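You operate a simulated robot arm through the tools that you are given. There is no shell and no other tool. Be economical: measure what you need, move in short steps, check, and stop when the job is done.

Carry out the task below with a simulated two-armed robot. There is one attempt and no reset: what you move stays moved.

## Task
Blow the dust off the long workbench with the nozzle at 2 bar.
Fine: open the red valve lever, set the black pipe dial by the gauge; nozzle back in its holder, valve closed again, hose not vented. Set down upright: air nozzle.

Only the result counts: the job must be done as asked and must still hold three seconds after the hand-in. Knocking over, shifting, dropping, spilling or breaking anything else fails it.

## Robot
Two 7-joint arms with fingered hands on one trunk, on a base that drives. Base frame: it is fixed to the floor where the robot stands at the start and does not move with it; the origin is under the middle of the robot, x ahead of it, y to its left, z up; the surface under the hand at the start is at about z = 930. Lengths are in mm, angles in rad, forces in N, time in s.
The left shoulder is at the start at [69, 182, 1147], the right one opposite. With the tool pointing down near the work surface each hand reaches from about 440 to 840 mm from the robot's upright axis, wherever it stands, measured 20 degrees to its own side. Places, roughly: black pipe dial [700, 0, 700]; dust [300, -400, 900]; red valve lever [600, 0, 700]. Payload 3.8 kg a hand.
The tool frame of a hand sits at the grasp point between the pads (the TCP): z along the fingers, y along the line on which they close. The tips reach 30 mm beyond it. The gripper opens to 104 mm. The gripper's body begins 35 mm behind the TCP. The gripper is a hand of 4 fingers: y runs from the thumb to the fingers, the wrist lies at [-17, -104, -178] in the tool frame.
Orientation is that of the tool frame in the base frame, as a unit quaternion [x, y, z, w]. With the fingers straight down and the wrist toward the robot, the tool's x, y and z point along [0, 1, 0], [1, 0, 0] and [0, 0, -1] of the base frame.

## Interface
- The arms move only by the tool step_arm. It takes "left_rows", "right_rows" or both (then of equal length, played together; a hand with none holds still); each is a list of rows, each an object of numbers (a shift or turn left out is 0): "dx", "dy", "dz": the shift along the base's x, y, z in mm; "rx", "ry", "rz": the turn, a rotation vector about the base's x, y, z in rad. In form: [{"dx": .., "dy": .., "dz": .., "rx": .., "ry": .., "rz": ..}, ...]. A call has 1 to 12 rows; each row is the pose to reach, as a shift and turn from the pose commanded when the call began. Each row takes 0.2 s and may step no farther than 50 mm and 0.15 rad from the row before; otherwise, the whole call is refused. A pose out of reach is approached as far as the arm can. The call stops where the force on the tool passes 40 N (or 10 N more than at its start, if that is more) or the arm is blocked; 0.2 s more then pass. In this call time passes only in rows, and 0.2 s behind the last. The reply holds the time, the measured pose of the TCP, the force on the tool along the base axes, the opening and the grip force, in the units named above and with some noise, with the torque about the TCP (base axes, N m) and any sound that the robot's microphone picked up, and new pictures: "show" is both (left out), scene, wrist or none (wrist: the cameras of the hands that moved).
- Cameras (640 x 400 px; columns grow to the right, rows downward): "scene" is now at [151.6, -39.9, 1331.7]; the picture's right is [-0.45, -0.89, 0.00], its down [-0.46, 0.23, -0.86] and it looks along [0.77, -0.39, -0.51] (base axes); focal length 214 px, centre (320, 200). "left" rides on the left gripper at [-66, -90, -126] in its tool frame; the picture's right is [-0.78, -0.30, 0.56], its down [0.57, -0.70, 0.42] and it looks along [0.27, 0.65, 0.71] (tool axes); focal length 275 px, centre (320, 200). "right" rides on the right gripper at [66, -90, -126] in its tool frame; the picture's right is [-0.78, 0.30, -0.56], its down [-0.57, -0.70, 0.42] and it looks along [-0.26, 0.65, 0.71] (tool axes); focal length 275 px, centre (320, 200). There is no depth. A picture from a camera that has moved, and an enlarged one, comes with that camera's place and axes in the base frame and with its lens.
- move_column(by): slides the trunk up (or, below 0, down) by that many mm; the arms and the scene camera ride with it, the base frame stays. It gives what a move gives, with no picture.
- drive_base(legs): drives the robot by 1 to 6 legs, each [ahead, left, turn to the left] in mm, mm and rad, along the robot's own axes; the way and the turn of a leg run together, so that a leg with both is an arc; at most 1500 mm and 3.142 rad a leg. The arms and the cameras ride along, it lands a little off, and it stops where it bumps. It gives what a move gives, and a new picture of the scene camera.
- set_fingers(index, middle, ring, thumb_bend, thumb_turn, hand): sets how far each is bent, from 0 (flat) to 100 (curled in); at 30 the hand is open as for a grip, at 70 the pads meet at the TCP. One left out holds its place. A second passes; each finger stops where it meets its share of the squeeze, and holds until it gets a number again. It is the only way to open and close the hand. It gives what a move gives, with no picture; readings hold the bend of each and the force on the fingers (four entries, about 0 where the hand has none), thumb and palm. thumb_turn goes from beside the hand (0) to across from the fingers (100), as for a grip.
- turn_head(pan, tilt): turns the head with the scene camera to pan (to the left, within 1.501 rad either way) and tilt (down, from -0.506 to 1.204), counted from straight ahead of the robot. It gives what a move gives, and a new picture of the scene camera.
- zoom(camera, box): a new picture of the part [left, top, right, bottom] of that camera's present view, enlarged. No time passes.
- finish_job(): hands the job in; it is judged then, once.

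Work in short steps. Places have to be worked out from the pictures, the camera data and where the tool is seen: move nearer, look again, correct. Check each grasp and each placing, and mend what went wrong. You have 120 turns and 260 pictures in all, those below and enlarged ones among them. Open the grippers and draw the arms clear of the work before you hand the job in, unless the task says otherwise; then end with one line.

The tools are called after ">>>" as a command line: name --argument value ..., lists and objects as JSON in quotes. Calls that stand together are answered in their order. step_arm: Moves the arms, as the interface text tells. Its arguments: {"type":"object","properties":{"left_rows":{"type":"array","items":{"type":"object","properties":{"dx":{"type":"number"},"dy":{"type":"number"},"dz":{"type":"number"},"rx":{"type":"number"},"ry":{"type":"number"},"rz":{"type":"number"}}}},"right_rows":{"type":"array","items":{"type":"object","properties":{"dx":{"type":"number"},"dy":{"type":"number"},"dz":{"type":"number"},"rx":{"type":"number"},"ry":{"type":"number"},"rz":{"type":"number"}}}},"show":{"type":"string","enum":["both","scene","wrist","none"]}},"required":[]} The other tools are called the same way: move_column (by) slides the trunk up or down; set_fingers (index, middle, ring, thumb_bend, thumb_turn, hand) moves the fingers one by one; drive_base (legs) drives the base; turn_head (pan, tilt) turns the head that bears the scene camera; zoom (camera, box) takes an enlarged picture of a part of a camera's view; finish_job () hands the job in.

At the start:

```text
t: 0.0
left_tool_pos: [580.8, 72.9, 1296.3]
left_tcp_rot: [0.707, 0.707, 0.0, 0.0]
left_contact_force: [1.2, -0.7, -0.2]
left_wrist_torque: [0.0, -0.04, 0.0]
left_grip_width: 103.6
left_grip_force: 0.0
left_shape: jaw
left_bend: [30.0, 30.0, 30.0, 30.0, 97.0]
left_finger forces: [0.0, 0.0, 0.0, 0.1, 0.0, 0.0]
right_tool_pos: [426.6, -441.5, 1345.5]
right_tcp_rot: [0.707, 0.708, -0.001, 0.001]
right_contact_force: [1.1, 0.0, 0.7]
right_wrist_torque: [-0.01, 0.02, 0.01]
right_grip_width: 103.8
right_grip_force: 0.2
right_shape: jaw
right_bend: [30.0, 30.0, 30.0, 30.0, 97.0]
right_finger forces: [0.1, 0.0, 0.0, 0.0, 0.0, 0.0]
trunk travel left (down, up): [-300.0, 456.0]
robot x, y, heading: [-0.8, 2.9, 0.001]
head pan, tilt: [-0.464, 0.534]
```

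scene: 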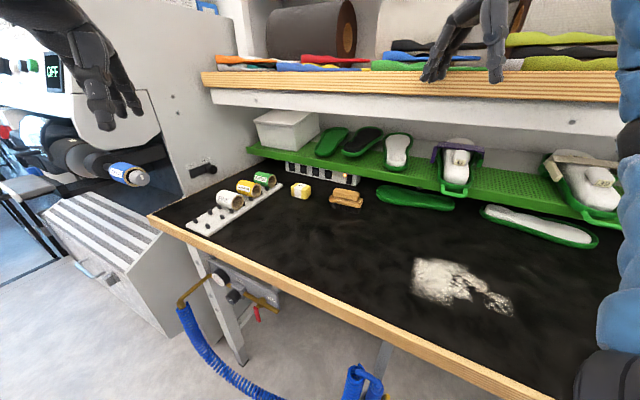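
right: 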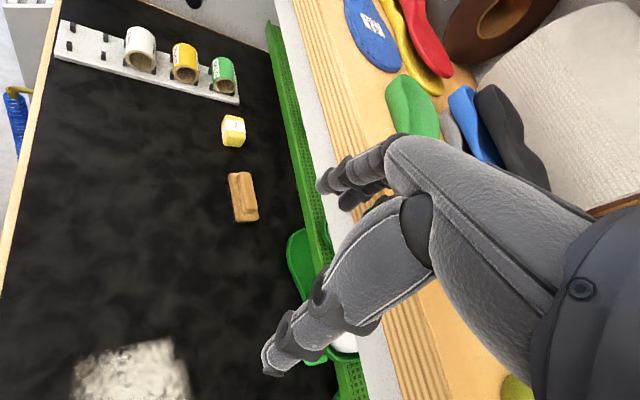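
left: 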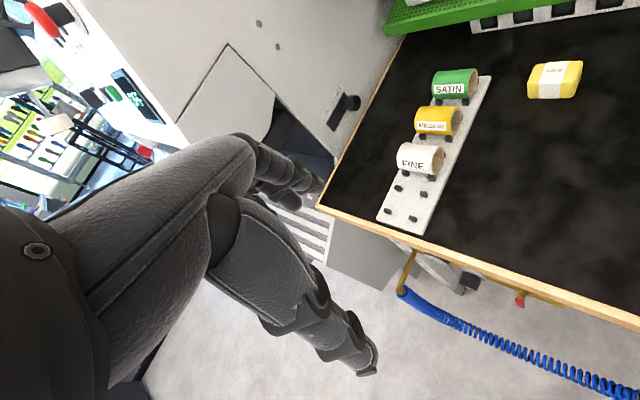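

The pipework with gauge, red lever and blue hose hangs under the bench's front edge; the nozzle seems to be at the bottom of the picture. I look closer there.

>>> zoom --camera "scene" --box '[160, 240, 320, 340]'

>>> turn_head --pan -0.3 --tilt 1.0

```text
4.00 times, centred on (240, 290) of scene
camera zoom: at [151.6, -39.9, 1331.7], right [-0.45, -0.89, 0.0], down [-0.46, 0.23, -0.86], along [0.77, -0.39, -0.51], focal length 858 px, centre (640, -160)
```

zoom: 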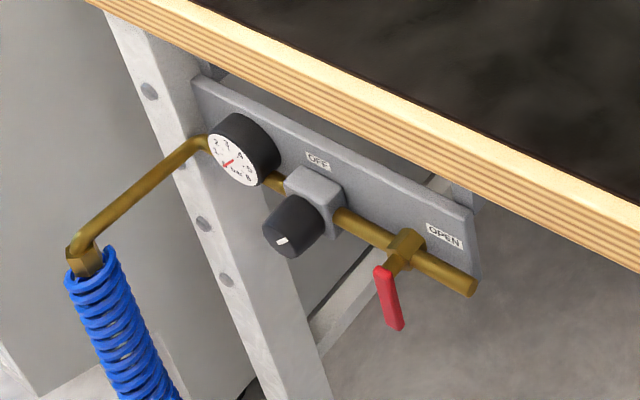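

```text
t: 0.9
left_tool_pos: [580.9, 73.2, 1296.7]
left_tcp_rot: [0.707, 0.707, 0.0, 0.0]
left_contact_force: [0.5, 0.3, -0.7]
left_wrist_torque: [0.02, 0.01, -0.02]
left_grip_width: 103.6
left_grip_force: 0.1
left_shape: jaw
left_bend: [30.0, 30.0, 30.0, 30.0, 97.0]
left_finger forces: [0.1, 0.0, 0.1, 0.0, 0.0, 0.0]
right_tool_pos: [425.2, -441.4, 1343.7]
right_tcp_rot: [0.707, 0.707, 0.0, -0.001]
right_contact_force: [0.8, -1.0, -0.6]
right_wrist_torque: [-0.01, 0.01, -0.02]
right_grip_width: 103.9
right_grip_force: 0.0
right_shape: jaw
right_bend: [30.0, 30.0, 30.0, 30.0, 97.0]
right_finger forces: [0.0, 0.0, 0.0, 0.0, 0.0, 0.0]
trunk travel left (down, up): [-300.0, 456.0]
robot x, y, heading: [-0.1, 1.9, -0.004]
head pan, tilt: [-0.3, 1.0]
camera scene: at [137.6, -20.1, 1293.9], right [-0.3, -0.96, 0.0], down [-0.8, 0.25, -0.54], along [0.52, -0.16, -0.84], focal length 214 px, centre (320, 200)
```

scene: 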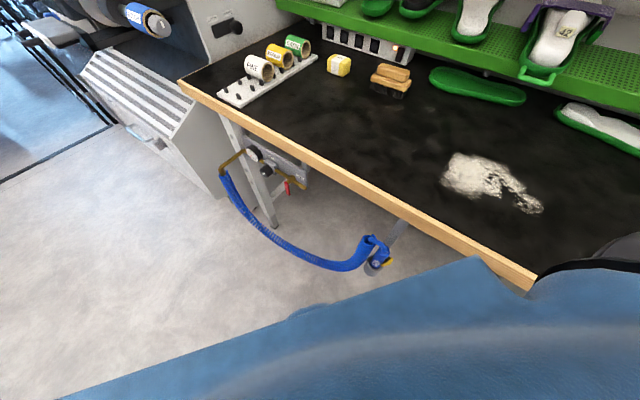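

The bench edge runs diagonally (direction ≈[0.82,0.57]); the robot should stand facing it, a bit further off. I shift straight away from the bench, then along it, then turn to face it.

>>> drive_base --legs '[[-130, 190, 0], [205, 142, 0], [0, 0, -0.96]]'

```text
t: 6.6
left_tool_pos: [446.5, -112.3, 1296.6]
left_tcp_rot: [0.958, 0.288, 0.0, 0.0]
left_contact_force: [-0.4, 0.1, 0.1]
left_wrist_torque: [0.03, -0.01, 0.01]
left_grip_width: 103.4
left_grip_force: 0.0
left_shape: jaw
left_bend: [30.0, 30.0, 30.0, 30.0, 97.0]
left_finger forces: [0.1, 0.0, 0.0, 0.0, 0.0, 0.1]
right_tool_pos: [-67.8, -267.1, 1345.9]
right_tcp_rot: [0.958, 0.288, 0.0, 0.0]
right_contact_force: [0.2, -0.3, 0.9]
right_wrist_torque: [0.03, 0.0, -0.01]
right_grip_width: 103.7
right_grip_force: 0.1
right_shape: jaw
right_bend: [30.0, 30.0, 30.0, 30.0, 97.0]
right_finger forces: [0.1, 0.1, 0.1, 0.0, 0.0, 0.1]
trunk travel left (down, up): [-300.0, 456.0]
robot x, y, heading: [66.0, 331.8, -0.99]
head pan, tilt: [-0.3, 1.0]
camera scene: at [123.6, 204.1, 1293.8], right [-0.96, -0.28, 0.0], down [-0.23, 0.81, -0.54], along [0.15, -0.52, -0.84], focal length 214 px, centre (320, 200)
```

scene: 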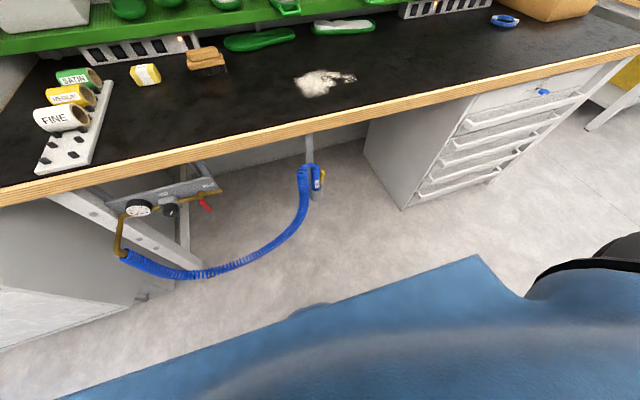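

Now the gear is all in view. I centre the head and zoom onto the panel and the nozzle.

>>> turn_head --pan 0.1 --tilt 0.9

```text
t: 7.5
left_tool_pos: [445.2, -113.9, 1296.5]
left_tcp_rot: [0.958, 0.288, 0.0, 0.0]
left_contact_force: [-0.3, -0.7, 0.6]
left_wrist_torque: [-0.03, 0.0, -0.01]
left_grip_width: 103.7
left_grip_force: 0.0
left_shape: jaw
left_bend: [30.0, 30.0, 30.0, 30.0, 97.0]
left_finger forces: [0.0, 0.1, 0.0, 0.0, 0.1, 0.1]
right_tool_pos: [-67.0, -267.1, 1345.4]
right_tcp_rot: [0.958, 0.287, 0.001, 0.0]
right_contact_force: [0.5, 0.2, -1.1]
right_wrist_torque: [0.0, 0.01, 0.01]
right_grip_width: 103.8
right_grip_force: 0.0
right_shape: jaw
right_bend: [30.0, 30.0, 30.0, 30.0, 97.0]
right_finger forces: [0.0, 0.0, 0.1, 0.0, 0.0, 0.0]
trunk travel left (down, up): [-300.0, 456.0]
robot x, y, heading: [65.7, 328.8, -0.986]
head pan, tilt: [0.099, 0.901]
camera scene: at [151.9, 212.4, 1301.1], right [-0.78, -0.63, 0.0], down [-0.49, 0.61, -0.62], along [0.39, -0.48, -0.78], focal length 214 px, centre (320, 200)
```

scene: 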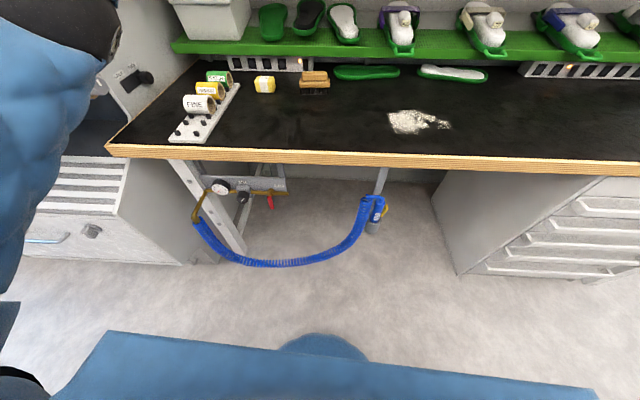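

>>> zoom --camera "scene" --box '[176, 150, 304, 230]'

>>> zoom --camera "scene" --box '[336, 180, 416, 240]'

>>> zoom --camera "scene" --box '[360, 90, 480, 165]'

```text
5.00 times, centred on (240, 190) of scene
camera zoom: at [151.9, 212.4, 1301.1], right [-0.78, -0.63, 0.0], down [-0.49, 0.61, -0.62], along [0.39, -0.48, -0.78], focal length 1072 px, centre (720, 250)
```

zoom: 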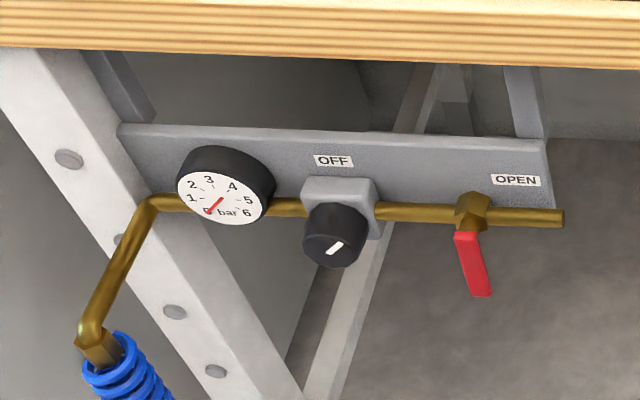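

```text
6.67 times, centred on (376, 210) of scene
camera zoom: at [151.9, 212.4, 1301.1], right [-0.78, -0.63, 0.0], down [-0.49, 0.61, -0.62], along [0.39, -0.48, -0.78], focal length 1430 px, centre (-53, 133)
```

zoom: 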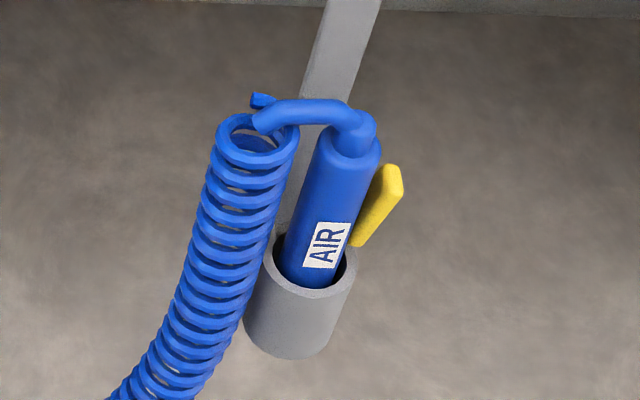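

```text
5.33 times, centred on (420, 128) of scene
camera zoom: at [151.9, 212.4, 1301.1], right [-0.78, -0.63, 0.0], down [-0.49, 0.61, -0.62], along [0.39, -0.48, -0.78], focal length 1144 px, centre (-213, 587)
```

zoom: 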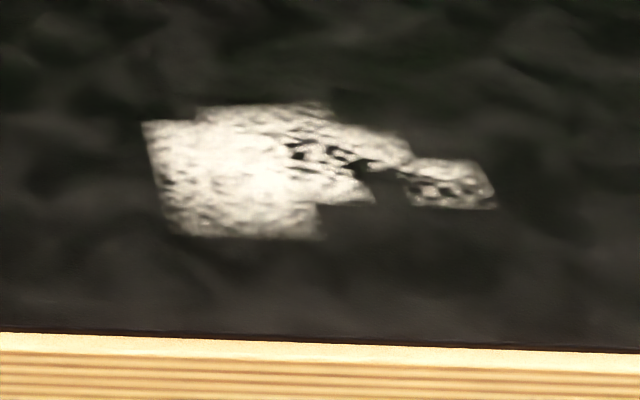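

Triangulated: bench edge z≈926; lever ≈(584,-40), hanging z 655–724, pivot ≈728, with OPEN label to its right; dial ≈(667,16,712). I lower the trunk so the arms can reach horizontally under the edge.

>>> move_column --by -250

>>> turn_head --pan 0.3 --tilt 0.6

```text
t: 10.1
left_tool_pos: [444.3, -112.6, 1047.2]
left_tcp_rot: [0.958, 0.288, 0.0, 0.0]
left_contact_force: [-0.2, -0.1, -0.9]
left_wrist_torque: [0.08, -0.03, 0.0]
left_grip_width: 103.6
left_grip_force: 0.1
left_shape: jaw
left_bend: [30.0, 30.0, 30.0, 30.0, 97.0]
left_finger forces: [0.0, 0.0, 0.1, 0.0, 0.0, 0.0]
right_tool_pos: [-33.6, -319.2, 1057.0]
right_tcp_rot: [0.956, 0.287, -0.017, -0.056]
right_contact_force: [0.0, 0.3, 0.2]
right_wrist_torque: [0.0, 0.0, -0.01]
right_grip_width: 103.8
right_grip_force: 0.0
right_shape: jaw
right_bend: [30.0, 30.0, 30.0, 30.0, 97.0]
right_finger forces: [0.0, 0.0, 0.0, 0.0, 0.0, 0.1]
trunk travel left (down, up): [-50.0, 706.0]
robot x, y, heading: [63.5, 331.8, -0.99]
head pan, tilt: [0.099, 0.901]
```

```text
t: 10.8
left_tool_pos: [446.4, -113.5, 1045.6]
left_tcp_rot: [0.958, 0.288, 0.0, 0.0]
left_contact_force: [0.5, 0.3, 0.4]
left_wrist_torque: [-0.01, -0.01, -0.02]
left_grip_width: 103.7
left_grip_force: 0.1
left_shape: jaw
left_bend: [30.0, 30.0, 30.0, 30.0, 97.0]
left_finger forces: [0.0, 0.1, 0.1, 0.0, 0.0, 0.1]
right_tool_pos: [-33.7, -318.8, 1055.8]
right_tcp_rot: [0.956, 0.287, -0.017, -0.057]
right_contact_force: [0.5, 0.1, -0.4]
right_wrist_torque: [-0.04, 0.0, -0.07]
right_grip_width: 103.9
right_grip_force: 0.1
right_shape: jaw
right_bend: [30.0, 30.0, 30.0, 30.0, 97.0]
right_finger forces: [0.0, 0.0, 0.1, 0.0, 0.1, 0.1]
trunk travel left (down, up): [-50.0, 706.0]
robot x, y, heading: [65.2, 333.3, -0.99]
head pan, tilt: [0.3, 0.6]
camera scene: at [246.3, 103.3, 1064.3], right [-0.64, -0.77, 0.0], down [-0.44, 0.36, -0.82], along [0.64, -0.52, -0.57], focal length 214 px, centre (320, 200)
```

scene: 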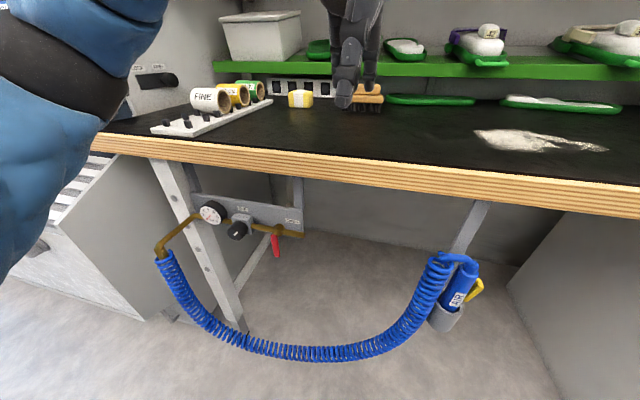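

The lower viewpoint shows the panel well; I zoom on it and the nozzle.

>>> zoom --camera "scene" --box '[176, 180, 320, 270]'

>>> zoom --camera "scene" --box '[400, 240, 512, 340]'

```text
4.44 times, centred on (248, 225) of scene
camera zoom: at [246.3, 103.3, 1064.3], right [-0.64, -0.77, 0.0], down [-0.44, 0.36, -0.82], along [0.64, -0.52, -0.57], focal length 953 px, centre (640, 89)
```

zoom: 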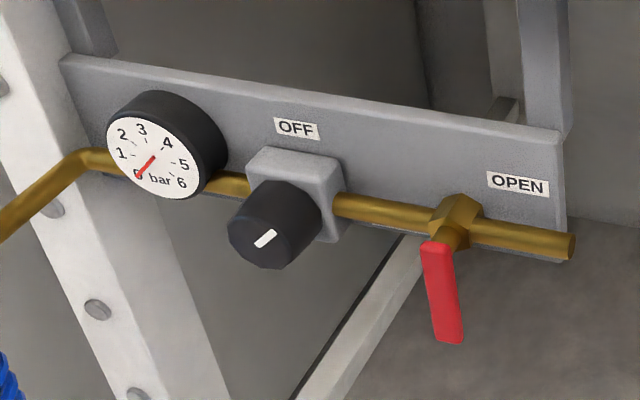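

```text
4.00 times, centred on (456, 290) of scene
camera zoom: at [246.3, 103.3, 1064.3], right [-0.64, -0.77, 0.0], down [-0.44, 0.36, -0.82], along [0.64, -0.52, -0.57], focal length 858 px, centre (-224, -160)
```

zoom: 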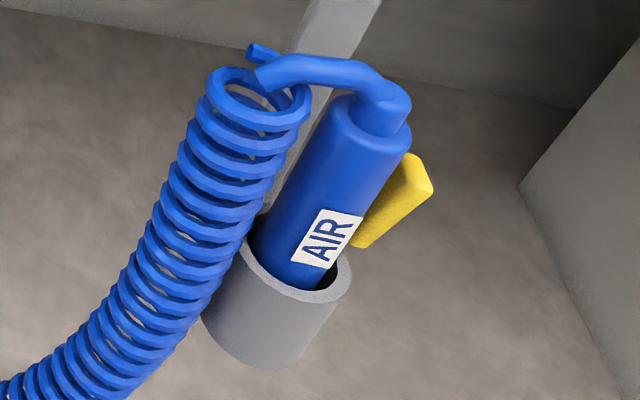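

Nozzle body top ≈(266,-235,757), cup rim ≈ z 640. First the valve: I bring the left hand away from the edge and turn it to point horizontally at the panel with thumb right and fingers left.

>>> step_arm --left_rows '[{"dx": 5, "dy": 15, "rx": -0.1197, "ry": 0.0244, "rz": 0.0863}, {"dx": 10, "dy": 30, "rx": -0.2394, "ry": 0.0488, "rz": 0.1726}, {"dx": 16, "dy": 45, "rx": -0.3591, "ry": 0.0732, "rz": 0.2589}, {"dx": 21, "dy": 60, "rx": -0.4788, "ry": 0.0976, "rz": 0.3452}, {"dx": 27, "dy": 75, "rx": -0.5985, "ry": 0.122, "rz": 0.4315}, {"dx": 32, "dy": 90, "rx": -0.7182, "ry": 0.1464, "rz": 0.5178}, {"dx": 37, "dy": 105, "rx": -0.8379, "ry": 0.1708, "rz": 0.6041}, {"dx": 43, "dy": 120, "rx": -0.9576, "ry": 0.1952, "rz": 0.6904}, {"dx": 48, "dy": 135, "rx": -1.0773, "ry": 0.2196, "rz": 0.7767}, {"dx": 54, "dy": 150, "rx": -1.197, "ry": 0.244, "rz": 0.863}, {"dx": 59, "dy": 163, "rx": -1.3167, "ry": 0.2684, "rz": 0.9493}, {"dx": 64, "dy": 176, "rx": -1.4364, "ry": 0.2928, "rz": 1.0356}]' --show "scene"

```text
t: 13.4
left_tool_pos: [562.4, 28.1, 1082.2]
left_tcp_rot: [0.471, 0.609, -0.305, 0.561]
left_contact_force: [-0.7, 0.4, -0.4]
left_wrist_torque: [-0.01, 0.0, 0.03]
left_grip_width: 104.0
left_grip_force: 0.1
left_shape: jaw
left_bend: [30.0, 30.0, 30.0, 30.0, 97.0]
left_finger forces: [0.0, 0.1, 0.0, 0.0, 0.0, 0.1]
left hand out of reach, approached as far as the arm can: row 9, 10, 11, 12
right_tool_pos: [-33.4, -319.0, 1056.8]
right_tcp_rot: [0.956, 0.287, -0.017, -0.057]
right_contact_force: [0.0, -0.5, -0.2]
right_wrist_torque: [-0.03, 0.0, -0.01]
right_grip_width: 103.9
right_grip_force: 0.1
right_shape: jaw
right_bend: [30.0, 30.0, 30.0, 30.0, 97.0]
right_finger forces: [0.1, 0.0, 0.0, 0.0, 0.1, 0.0]
trunk travel left (down, up): [-50.0, 706.0]
robot x, y, heading: [68.8, 331.2, -0.988]
head pan, tilt: [0.3, 0.6]
camera scene: at [246.2, 103.3, 1064.4], right [-0.64, -0.77, 0.0], down [-0.44, 0.36, -0.82], along [0.64, -0.52, -0.57], focal length 214 px, centre (320, 200)
```

scene: 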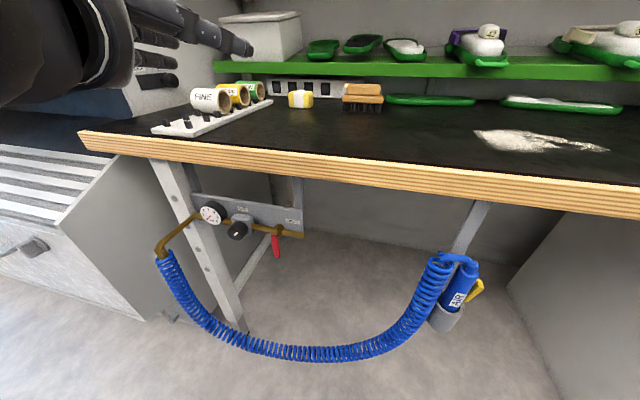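

The pose was too close to the body; I back the base up 130 mm.

>>> drive_base --legs '[[-130, 0, 0.046]]'

```text
t: 14.7
left_tool_pos: [500.9, 160.8, 1082.8]
left_tcp_rot: [0.455, 0.62, -0.291, 0.568]
left_contact_force: [0.0, -0.7, 0.3]
left_wrist_torque: [0.03, -0.01, -0.01]
left_grip_width: 103.6
left_grip_force: 0.1
left_shape: jaw
left_bend: [30.0, 30.0, 30.0, 30.0, 97.0]
left_finger forces: [0.1, 0.0, 0.0, 0.1, 0.0, 0.0]
right_tool_pos: [-78.4, -213.6, 1056.9]
right_tcp_rot: [0.949, 0.31, -0.017, -0.056]
right_contact_force: [-0.6, -0.3, 0.1]
right_wrist_torque: [-0.03, 0.01, 0.0]
right_grip_width: 103.8
right_grip_force: 0.1
right_shape: jaw
right_bend: [30.0, 30.0, 30.0, 30.0, 97.0]
right_finger forces: [0.0, 0.1, 0.0, 0.0, 0.0, 0.0]
trunk travel left (down, up): [-50.0, 706.0]
robot x, y, heading: [-9.5, 438.3, -0.935]
head pan, tilt: [0.3, 0.6]
camera scene: at [181.6, 220.8, 1064.6], right [-0.6, -0.8, 0.0], down [-0.45, 0.34, -0.83], along [0.66, -0.49, -0.56], focal length 214 px, centre (320, 200)
```

scene: 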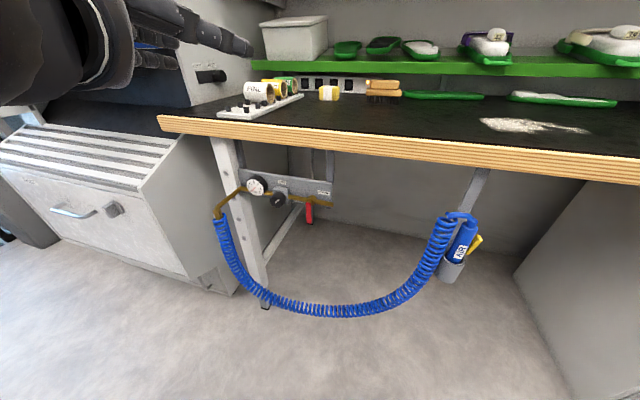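

Robot now squares with the bench. I lower the left hand to lever height in front of it, finishing the turn.

>>> step_arm --left_rows '[{"dx": 2, "dy": -11, "dz": -39, "rx": -0.08, "ry": 0.013, "rz": 0.06}, {"dx": 4, "dy": -22, "dz": -78, "rx": -0.16, "ry": 0.027, "rz": 0.12}, {"dx": 6, "dy": -33, "dz": -117, "rx": -0.237, "ry": 0.04, "rz": 0.177}, {"dx": 8, "dy": -45, "dz": -157, "rx": -0.237, "ry": 0.04, "rz": 0.177}, {"dx": 10, "dy": -57, "dz": -196, "rx": -0.237, "ry": 0.04, "rz": 0.177}, {"dx": 13, "dy": -68, "dz": -235, "rx": -0.237, "ry": 0.04, "rz": 0.177}, {"dx": 15, "dy": -80, "dz": -275, "rx": -0.237, "ry": 0.04, "rz": 0.177}, {"dx": 17, "dy": -91, "dz": -314, "rx": -0.237, "ry": 0.04, "rz": 0.177}, {"dx": 19, "dy": -102, "dz": -353, "rx": -0.237, "ry": 0.04, "rz": 0.177}, {"dx": 21, "dy": -114, "dz": -393, "rx": -0.237, "ry": 0.04, "rz": 0.177}]' --show "both"

```text
t: 17.1
left_tool_pos: [544.5, 3.8, 888.7]
left_tcp_rot: [0.258, 0.488, -0.376, 0.744]
left_contact_force: [-0.1, 0.7, -0.3]
left_wrist_torque: [-0.03, -0.05, -0.02]
left_grip_width: 104.1
left_grip_force: 0.1
left_shape: jaw
left_bend: [30.0, 30.0, 30.0, 30.0, 97.0]
left_finger forces: [0.1, 0.0, 0.0, 0.0, 0.0, 0.0]
left hand out of reach, approached as far as the arm can: row 1, 2, 3, 4, 5, 6, 7, 8
right_tool_pos: [-78.5, -214.0, 1057.0]
right_tcp_rot: [0.949, 0.311, -0.018, -0.055]
right_contact_force: [0.0, -0.6, 0.7]
right_wrist_torque: [-0.02, 0.01, -0.02]
right_grip_width: 103.6
right_grip_force: 0.2
right_shape: jaw
right_bend: [30.0, 30.0, 30.0, 30.0, 97.0]
right_finger forces: [0.0, 0.1, 0.0, 0.0, 0.1, 0.0]
trunk travel left (down, up): [-50.0, 706.0]
robot x, y, heading: [-8.0, 440.6, -0.943]
head pan, tilt: [0.3, 0.6]
stopped in row 10 (left hand): the arm was blocked; the commanded pose is now the measured one
camera scene: at [182.4, 221.2, 1064.5], right [-0.6, -0.8, 0.0], down [-0.45, 0.34, -0.82], along [0.66, -0.49, -0.57], focal length 214 px, centre (320, 200)
camera left: at [389.5, 65.8, 899.5], right [-0.13, -0.35, 0.93], down [-0.2, -0.9, -0.38], along [0.97, -0.24, 0.04], focal length 275 px, centre (320, 200)
```

scene: 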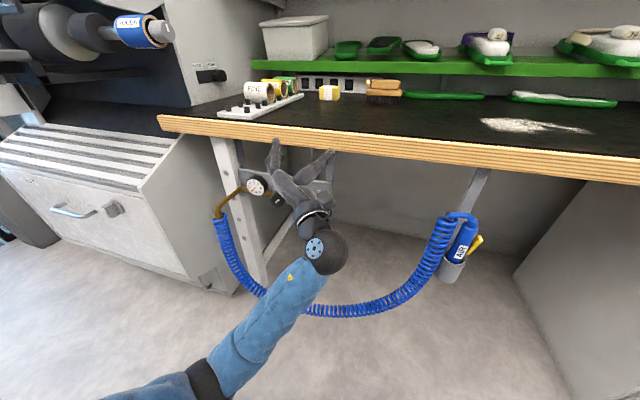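
left: 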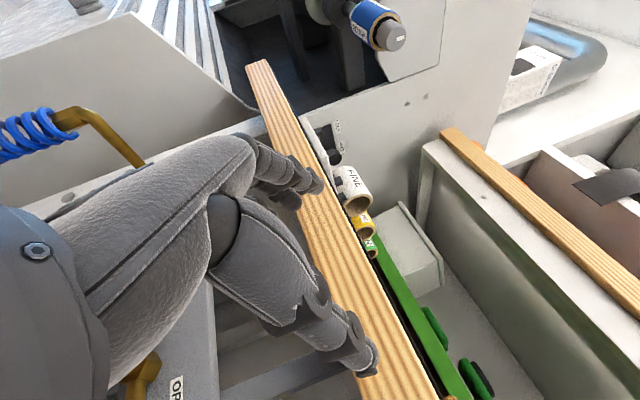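

The hand arrived low beside the bench edge but pitched up. I pull it back a little, then go down to lever height while leveling it.

>>> step_arm --left_rows '[{"dx": -23, "dy": 43, "dz": 0}, {"dx": -23, "dy": 43, "dz": -40, "rx": 0.08, "ry": 0.06}, {"dx": -23, "dy": 43, "dz": -80, "rx": 0.16, "ry": 0.12}, {"dx": -23, "dy": 43, "dz": -120, "rx": 0.24, "ry": 0.18}, {"dx": -23, "dy": 43, "dz": -160, "rx": 0.307, "ry": 0.243, "rz": 0.01}, {"dx": -23, "dy": 43, "dz": -199, "rx": 0.307, "ry": 0.243, "rz": 0.01}]'

```text
t: 18.7
left_tool_pos: [543.9, 40.2, 729.2]
left_tcp_rot: [0.323, 0.586, -0.312, 0.674]
left_contact_force: [0.2, -0.2, -0.5]
left_wrist_torque: [-0.01, 0.01, 0.02]
left_grip_width: 104.0
left_grip_force: 0.1
left_shape: jaw
left_bend: [30.0, 30.0, 30.0, 30.0, 97.0]
left_finger forces: [0.0, 0.0, 0.0, 0.0, 0.0, 0.0]
right_tool_pos: [-77.5, -214.4, 1057.6]
right_tcp_rot: [0.949, 0.311, -0.019, -0.056]
right_contact_force: [0.3, -0.6, 0.1]
right_wrist_torque: [0.0, 0.0, 0.01]
right_grip_width: 103.9
right_grip_force: 0.2
right_shape: jaw
right_bend: [30.0, 30.0, 30.0, 30.0, 97.0]
right_finger forces: [0.0, 0.0, 0.1, 0.0, 0.1, 0.0]
trunk travel left (down, up): [-50.0, 706.0]
robot x, y, heading: [-7.1, 438.9, -0.942]
head pan, tilt: [0.3, 0.6]
stopped in row 6 (left hand): the arm was blocked; the commanded pose is now the measured one
camera scene: at [182.1, 220.4, 1064.4], right [-0.6, -0.8, 0.0], down [-0.45, 0.34, -0.82], along [0.66, -0.49, -0.57], focal length 214 px, centre (320, 200)
camera left: at [389.8, 89.2, 776.6], right [0.0, -0.59, 0.81], down [-0.24, -0.78, -0.57], along [0.97, -0.19, -0.14], focal length 275 px, centre (320, 200)
```

scene: 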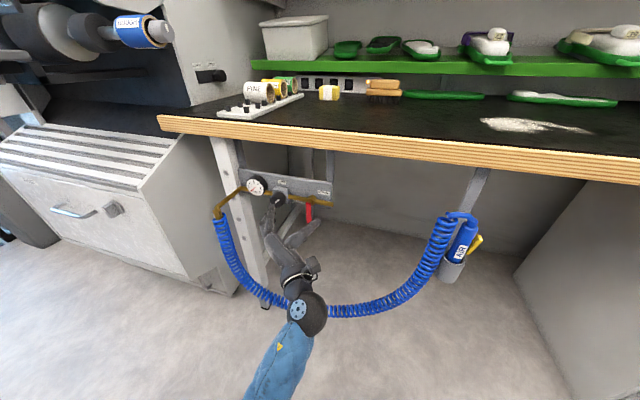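
left: 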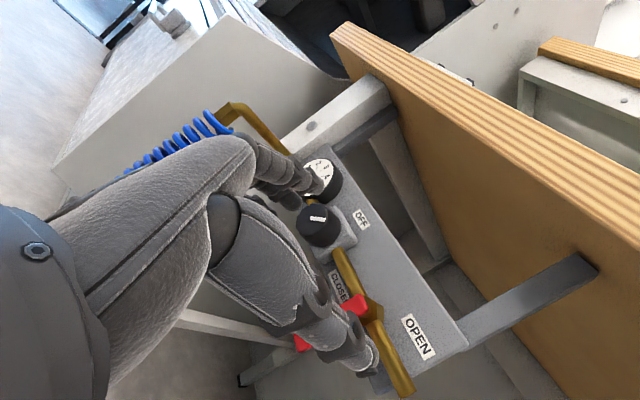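

Nearly level now, in front of the dial/lever. I narrow the finger gap and continue down and slightly right.

>>> set_fingers --hand "left" --index 50 --middle 50 --ring 50 --thumb_bend 50

>>> step_arm --left_rows '[{"dx": -8, "dy": 0, "dz": -22}, {"dx": -14, "dy": -4, "dz": -44}]'

```text
t: 19.7
left_tool_pos: [543.2, 38.5, 728.6]
left_tcp_rot: [0.323, 0.587, -0.311, 0.674]
left_contact_force: [0.1, -0.7, -0.3]
left_wrist_torque: [-0.02, -0.03, -0.01]
left_grip_width: 54.4
left_grip_force: 0.1
left_shape: fingers
left_bend: [50.0, 50.0, 50.0, 50.0, 97.0]
left_finger forces: [0.0, 0.0, 0.1, 0.0, 0.0, 0.0]
right_tool_pos: [-78.5, -214.5, 1056.9]
right_tcp_rot: [0.949, 0.31, -0.018, -0.056]
right_contact_force: [-0.8, 0.2, -0.6]
right_wrist_torque: [-0.01, -0.02, -0.01]
right_grip_width: 103.5
right_grip_force: 0.1
right_shape: jaw
right_bend: [30.0, 30.0, 30.0, 30.0, 97.0]
right_finger forces: [0.0, 0.0, 0.0, 0.0, 0.0, 0.0]
trunk travel left (down, up): [-50.0, 706.0]
robot x, y, heading: [-13.3, 438.6, -0.939]
head pan, tilt: [0.3, 0.6]
```

```text
t: 20.3
left_tool_pos: [526.6, 34.9, 684.3]
left_tcp_rot: [0.321, 0.59, -0.314, 0.671]
left_contact_force: [1.0, 0.3, 0.2]
left_wrist_torque: [-0.01, 0.04, -0.02]
left_grip_width: 53.9
left_grip_force: 0.1
left_shape: fingers
left_bend: [50.0, 50.0, 50.0, 50.0, 97.0]
left_finger forces: [0.0, 0.1, 0.0, 0.1, 0.0, 0.1]
right_tool_pos: [-78.9, -214.8, 1057.4]
right_tcp_rot: [0.949, 0.31, -0.019, -0.057]
right_contact_force: [0.0, 0.2, 0.4]
right_wrist_torque: [-0.02, 0.0, 0.0]
right_grip_width: 103.6
right_grip_force: 0.0
right_shape: jaw
right_bend: [30.0, 30.0, 30.0, 30.0, 97.0]
right_finger forces: [0.1, 0.0, 0.1, 0.1, 0.0, 0.0]
trunk travel left (down, up): [-50.0, 706.0]
robot x, y, heading: [-8.5, 438.1, -0.943]
head pan, tilt: [0.3, 0.6]
camera scene: at [181.9, 220.3, 1064.3], right [-0.6, -0.8, 0.0], down [-0.45, 0.34, -0.82], along [0.66, -0.49, -0.57], focal length 214 px, centre (320, 200)
camera left: at [373.7, 86.1, 732.9], right [0.01, -0.59, 0.81], down [-0.25, -0.78, -0.57], along [0.97, -0.2, -0.15], focal length 275 px, centre (320, 200)
```

scene: 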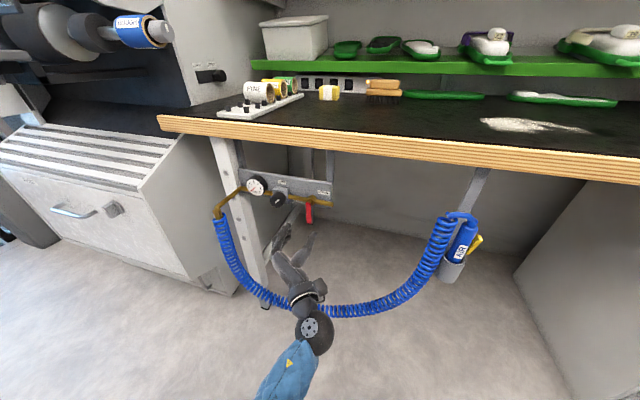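
left: 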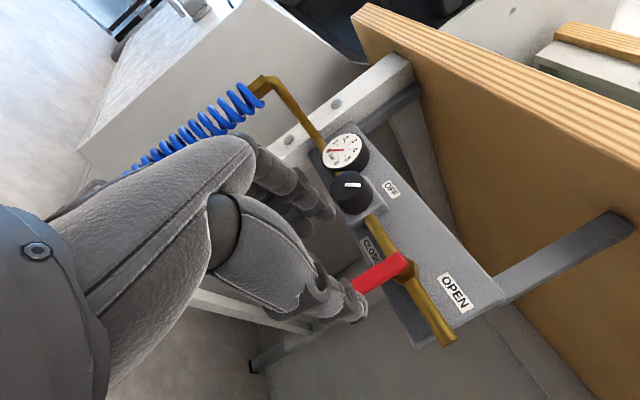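

I check where the fingers sit relative to the lever.

>>> zoom --camera "scene" --box '[240, 170, 352, 270]'

```text
4.00 times, centred on (296, 220) of scene
camera zoom: at [181.9, 220.3, 1064.3], right [-0.6, -0.8, 0.0], down [-0.45, 0.34, -0.82], along [0.66, -0.49, -0.57], focal length 858 px, centre (416, 120)
```

zoom: 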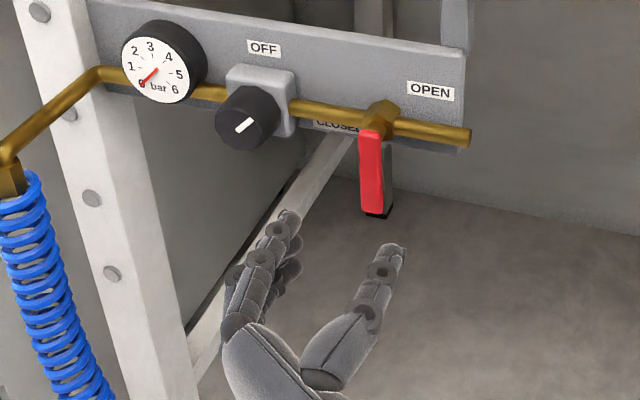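

Lever at s≈449 is centred between thumb and fingers. I advance 75 mm so it lies in the gap, slightly lower.

>>> step_arm --left_rows '[{"dx": 13, "dy": -17, "dz": -8}, {"dx": 28, "dy": -38, "dz": -8}, {"dx": 44, "dy": -61, "dz": -8}]'

>>> zoom --camera "scene" --box '[240, 170, 352, 270]'

```text
t: 21.1
left_tool_pos: [571.1, -27.3, 678.1]
left_tcp_rot: [0.321, 0.588, -0.313, 0.673]
left_contact_force: [-0.6, -0.9, -0.3]
left_wrist_torque: [0.03, 0.01, 0.06]
left_grip_width: 54.4
left_grip_force: 0.0
left_shape: fingers
left_bend: [50.0, 50.0, 50.0, 50.0, 97.0]
left_finger forces: [0.0, 0.1, 0.1, 0.0, 0.0, 0.1]
right_tool_pos: [-78.0, -214.0, 1055.1]
right_tcp_rot: [0.949, 0.31, -0.018, -0.056]
right_contact_force: [0.0, -0.8, 0.8]
right_wrist_torque: [0.0, -0.01, -0.01]
right_grip_width: 103.6
right_grip_force: 0.0
right_shape: jaw
right_bend: [30.0, 30.0, 30.0, 30.0, 97.0]
right_finger forces: [0.0, 0.0, 0.1, 0.1, 0.1, 0.0]
trunk travel left (down, up): [-50.0, 706.0]
robot x, y, heading: [-10.5, 443.0, -0.944]
head pan, tilt: [0.3, 0.6]
camera scene: at [182.0, 220.3, 1064.3], right [-0.6, -0.8, 0.0], down [-0.45, 0.34, -0.82], along [0.66, -0.49, -0.57], focal length 214 px, centre (320, 200)
camera left: at [417.9, 23.4, 726.2], right [0.01, -0.59, 0.81], down [-0.25, -0.78, -0.57], along [0.97, -0.2, -0.15], focal length 275 px, centre (320, 200)
```

scene: 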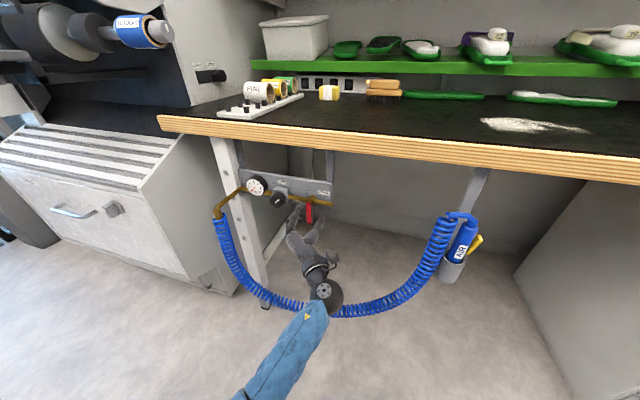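
left: 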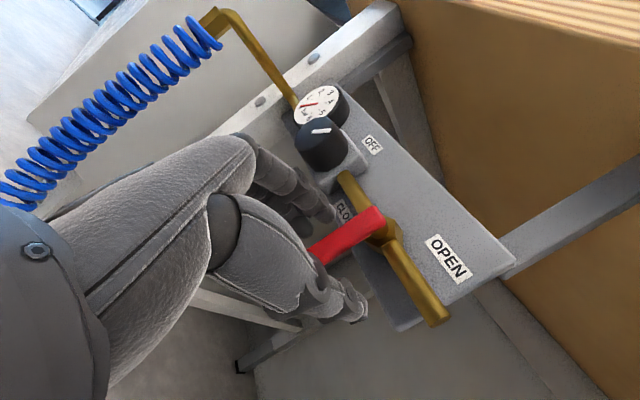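

```text
4.00 times, centred on (296, 220) of scene
camera zoom: at [182.0, 220.3, 1064.3], right [-0.6, -0.8, 0.0], down [-0.45, 0.34, -0.82], along [0.66, -0.49, -0.57], focal length 858 px, centre (416, 120)
```

zoom: 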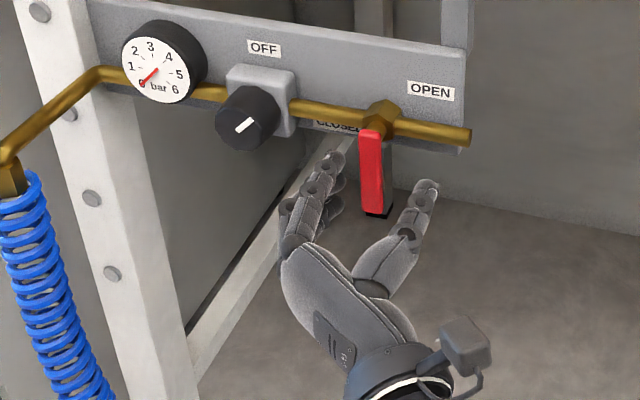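

The lever is inside the gap. I push it right and upward along its arc, rolling the hand with it, to about two thirds.

>>> step_arm --left_rows '[{"dx": -13, "dy": -9, "dz": 2}, {"dx": -18, "dy": -13, "dz": 4, "rx": -0.062, "ry": 0.084}, {"dx": -22.6, "dy": -16.5, "dz": 7, "rx": -0.124, "ry": 0.169}, {"dx": -27, "dy": -20, "dz": 11, "rx": -0.186, "ry": 0.254}, {"dx": -31.5, "dy": -23, "dz": 16, "rx": -0.247, "ry": 0.338}, {"dx": -35, "dy": -25.5, "dz": 21, "rx": -0.309, "ry": 0.423}, {"dx": -38, "dy": -27.7, "dz": 27, "rx": -0.371, "ry": 0.507}, {"dx": -40, "dy": -29, "dz": 34, "rx": -0.443, "ry": 0.606}, {"dx": -41.5, "dy": -30.4, "dz": 41, "rx": -0.515, "ry": 0.704}]'

>>> zoom --camera "scene" --box '[240, 170, 352, 270]'

```text
t: 23.1
left_tool_pos: [543.5, -49.0, 713.5]
left_tcp_rot: [0.027, 0.682, -0.527, 0.506]
left_contact_force: [3.6, 1.1, -2.2]
left_wrist_torque: [-0.02, 0.05, -0.02]
left_grip_width: 57.4
left_grip_force: 1.8
left_shape: fingers
left_bend: [47.0, 50.0, 50.0, 50.0, 97.0]
left_finger forces: [2.9, 0.7, 0.0, 0.1, 0.0, 0.1]
right_tool_pos: [-76.4, -215.5, 1056.2]
right_tcp_rot: [0.949, 0.309, -0.018, -0.056]
right_contact_force: [-0.3, 1.3, 0.2]
right_wrist_torque: [-0.02, -0.02, -0.04]
right_grip_width: 103.6
right_grip_force: 0.0
right_shape: jaw
right_bend: [30.0, 30.0, 30.0, 30.0, 97.0]
right_finger forces: [0.0, 0.0, 0.1, 0.0, 0.0, 0.0]
trunk travel left (down, up): [-50.0, 706.0]
robot x, y, heading: [-8.6, 438.7, -0.941]
head pan, tilt: [0.3, 0.6]
camera scene: at [182.3, 220.2, 1064.2], right [-0.6, -0.8, 0.0], down [-0.45, 0.34, -0.82], along [0.66, -0.49, -0.57], focal length 214 px, centre (320, 200)
camera left: at [442.7, 38.3, 814.9], right [0.58, -0.16, 0.8], down [-0.4, -0.91, 0.1], along [0.71, -0.38, -0.59], focal length 275 px, centre (320, 200)
```

scene: 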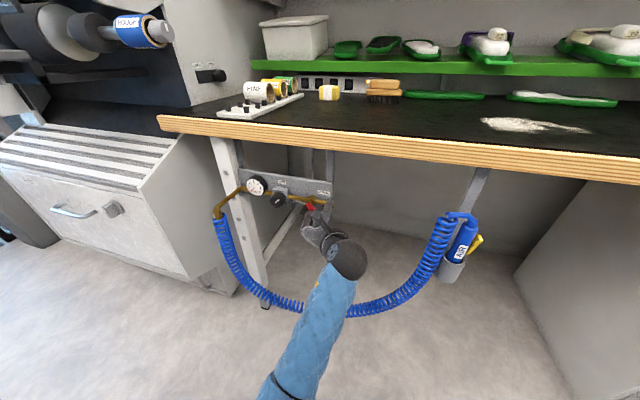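
left: 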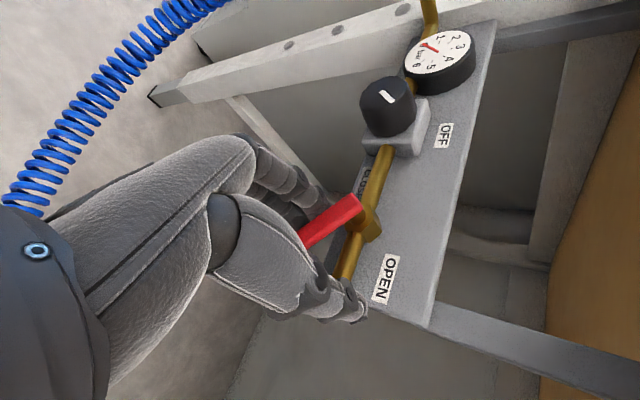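

```text
4.00 times, centred on (296, 220) of scene
camera zoom: at [182.3, 220.2, 1064.2], right [-0.6, -0.8, 0.0], down [-0.45, 0.34, -0.82], along [0.66, -0.49, -0.57], focal length 858 px, centre (416, 120)
```

zoom: 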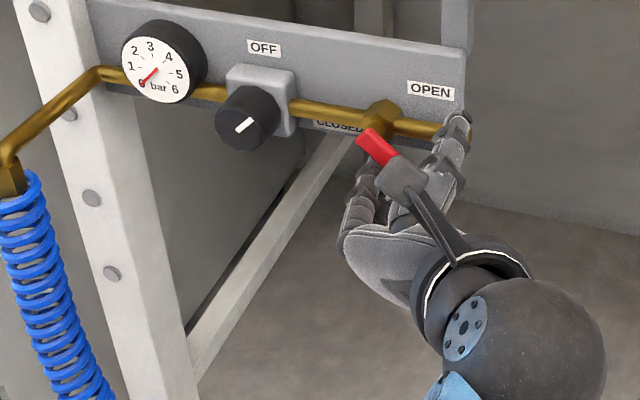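

The lever swings well (about 45°). I continue the arc, mainly upward with more roll.

>>> step_arm --left_rows '[{"dx": -4, "dy": -3, "dz": 8, "rx": -0.07, "ry": 0.096}, {"dx": -7, "dy": -5, "dz": 16, "rx": -0.14, "ry": 0.192}, {"dx": -8, "dy": -6, "dz": 24, "rx": -0.21, "ry": 0.288}, {"dx": -8, "dy": -6, "dz": 32, "rx": -0.225, "ry": 0.307}, {"dx": -8, "dy": -6, "dz": 40, "rx": -0.225, "ry": 0.307}]' --show "wrist"

>>> zoom --camera "scene" --box '[240, 170, 352, 270]'

```text
t: 24.3
left_tool_pos: [530.4, -55.7, 752.8]
left_tcp_rot: [-0.121, 0.694, -0.604, 0.371]
left_contact_force: [2.1, -10.8, -33.2]
left_wrist_torque: [-0.35, 1.05, -0.45]
left_grip_width: 76.1
left_grip_force: 15.6
left_shape: fingers
left_bend: [33.0, 42.0, 50.0, 50.0, 97.0]
left_finger forces: [21.5, 9.7, 0.6, 0.0, 0.0, 0.0]
left hand out of reach, approached as far as the arm can: row 2, 3, 4, 5
right_tool_pos: [-74.4, -217.3, 1053.3]
right_tcp_rot: [0.949, 0.309, -0.019, -0.058]
right_contact_force: [0.4, 1.0, -0.3]
right_wrist_torque: [0.01, 0.03, 0.02]
right_grip_width: 103.6
right_grip_force: 0.1
right_shape: jaw
right_bend: [30.0, 30.0, 30.0, 30.0, 97.0]
right_finger forces: [0.0, 0.1, 0.0, 0.0, 0.0, 0.0]
trunk travel left (down, up): [-50.0, 706.0]
robot x, y, heading: [-8.7, 438.6, -0.947]
head pan, tilt: [0.3, 0.6]
camera left: at [467.9, 58.5, 860.2], right [0.82, -0.01, 0.57], down [-0.32, -0.84, 0.44], along [0.47, -0.54, -0.7], focal length 275 px, centre (320, 200)
```

left: 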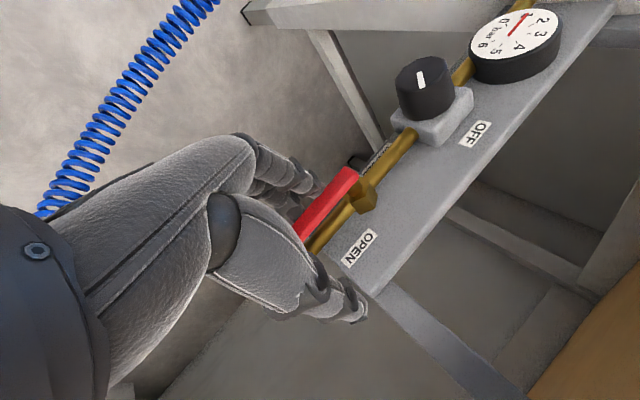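

```text
4.00 times, centred on (296, 220) of scene
camera zoom: at [184.7, 217.1, 1062.6], right [-0.6, -0.8, 0.0], down [-0.46, 0.34, -0.82], along [0.66, -0.49, -0.57], focal length 858 px, centre (416, 120)
```

zoom: 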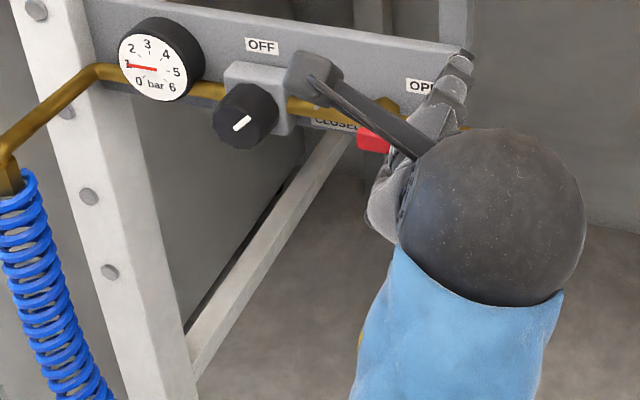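

Lever is now along the pipe at OPEN and the gauge has risen to 1 bar. I unload, back the hand straight out, and roll it back partway.

>>> step_arm --left_rows '[{"dz": -12}, {"dx": -18, "dy": 24, "dz": -12}, {"dx": -36, "dy": 49, "dz": -12}, {"dx": -53, "dy": 73, "dz": -12}, {"dx": -53, "dy": 73, "dz": -12, "rx": 0.08, "ry": -0.11}, {"dx": -40, "dy": 82, "dz": -14, "rx": 0.16, "ry": -0.22}, {"dx": -25, "dy": 93, "dz": -18, "rx": 0.24, "ry": -0.33}]'

>>> zoom --camera "scene" --box '[240, 170, 352, 270]'

```text
t: 25.4
left_tool_pos: [499.4, 10.2, 830.9]
left_tcp_rot: [0.111, -0.618, 0.654, -0.422]
left_contact_force: [0.3, -0.4, 0.3]
left_wrist_torque: [-0.01, -0.06, -0.01]
left_grip_width: 53.9
left_grip_force: 0.0
left_shape: fingers
left_bend: [50.0, 50.0, 50.0, 50.0, 97.0]
left_finger forces: [0.0, 0.1, 0.0, 0.0, 0.0, 0.0]
left hand out of reach, approached as far as the arm can: row 1
right_tool_pos: [-77.6, -215.2, 1056.8]
right_tcp_rot: [0.949, 0.31, -0.018, -0.057]
right_contact_force: [1.3, -0.8, 0.0]
right_wrist_torque: [0.03, 0.04, -0.01]
right_grip_width: 103.6
right_grip_force: 0.1
right_shape: jaw
right_bend: [30.0, 30.0, 30.0, 30.0, 97.0]
right_finger forces: [0.0, 0.1, 0.0, 0.0, 0.1, 0.1]
trunk travel left (down, up): [-50.0, 706.0]
robot x, y, heading: [-5.5, 436.6, -0.942]
head pan, tilt: [0.3, 0.6]
stopped in row 5 (left hand): the arm was blocked; the commanded pose is now the measured one
camera scene: at [182.3, 220.2, 1064.3], right [-0.6, -0.8, 0.0], down [-0.45, 0.34, -0.82], along [0.66, -0.49, -0.57], focal length 214 px, centre (320, 200)
camera left: at [418.1, 134.9, 910.3], right [0.73, 0.1, 0.68], down [-0.36, -0.78, 0.51], along [0.58, -0.61, -0.53], focal length 275 px, centre (320, 200)
```

scene: 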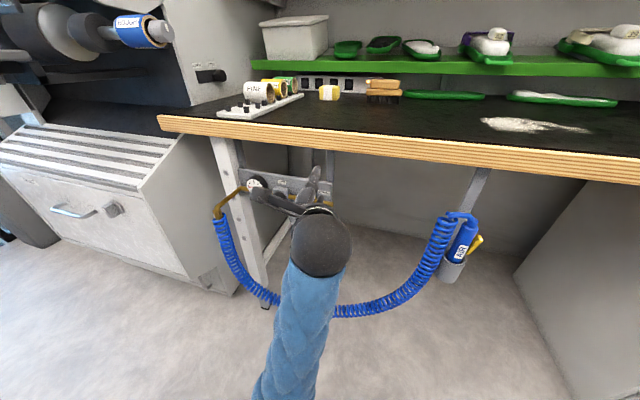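
left: 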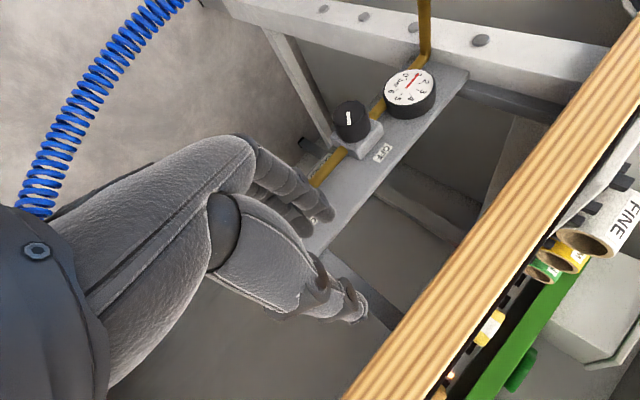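

```text
4.00 times, centred on (296, 220) of scene
camera zoom: at [182.3, 220.2, 1064.3], right [-0.6, -0.8, 0.0], down [-0.45, 0.34, -0.82], along [0.66, -0.49, -0.57], focal length 858 px, centre (416, 120)
```

zoom: 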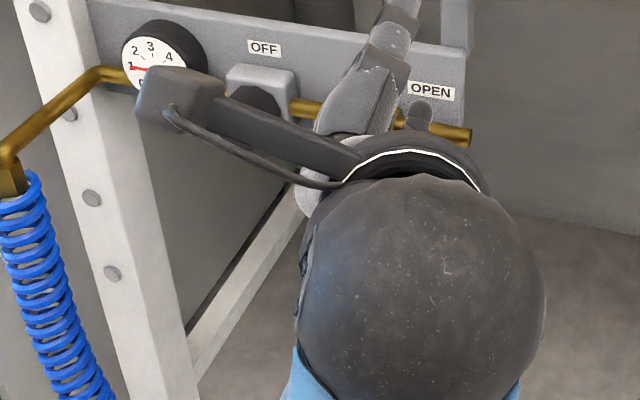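

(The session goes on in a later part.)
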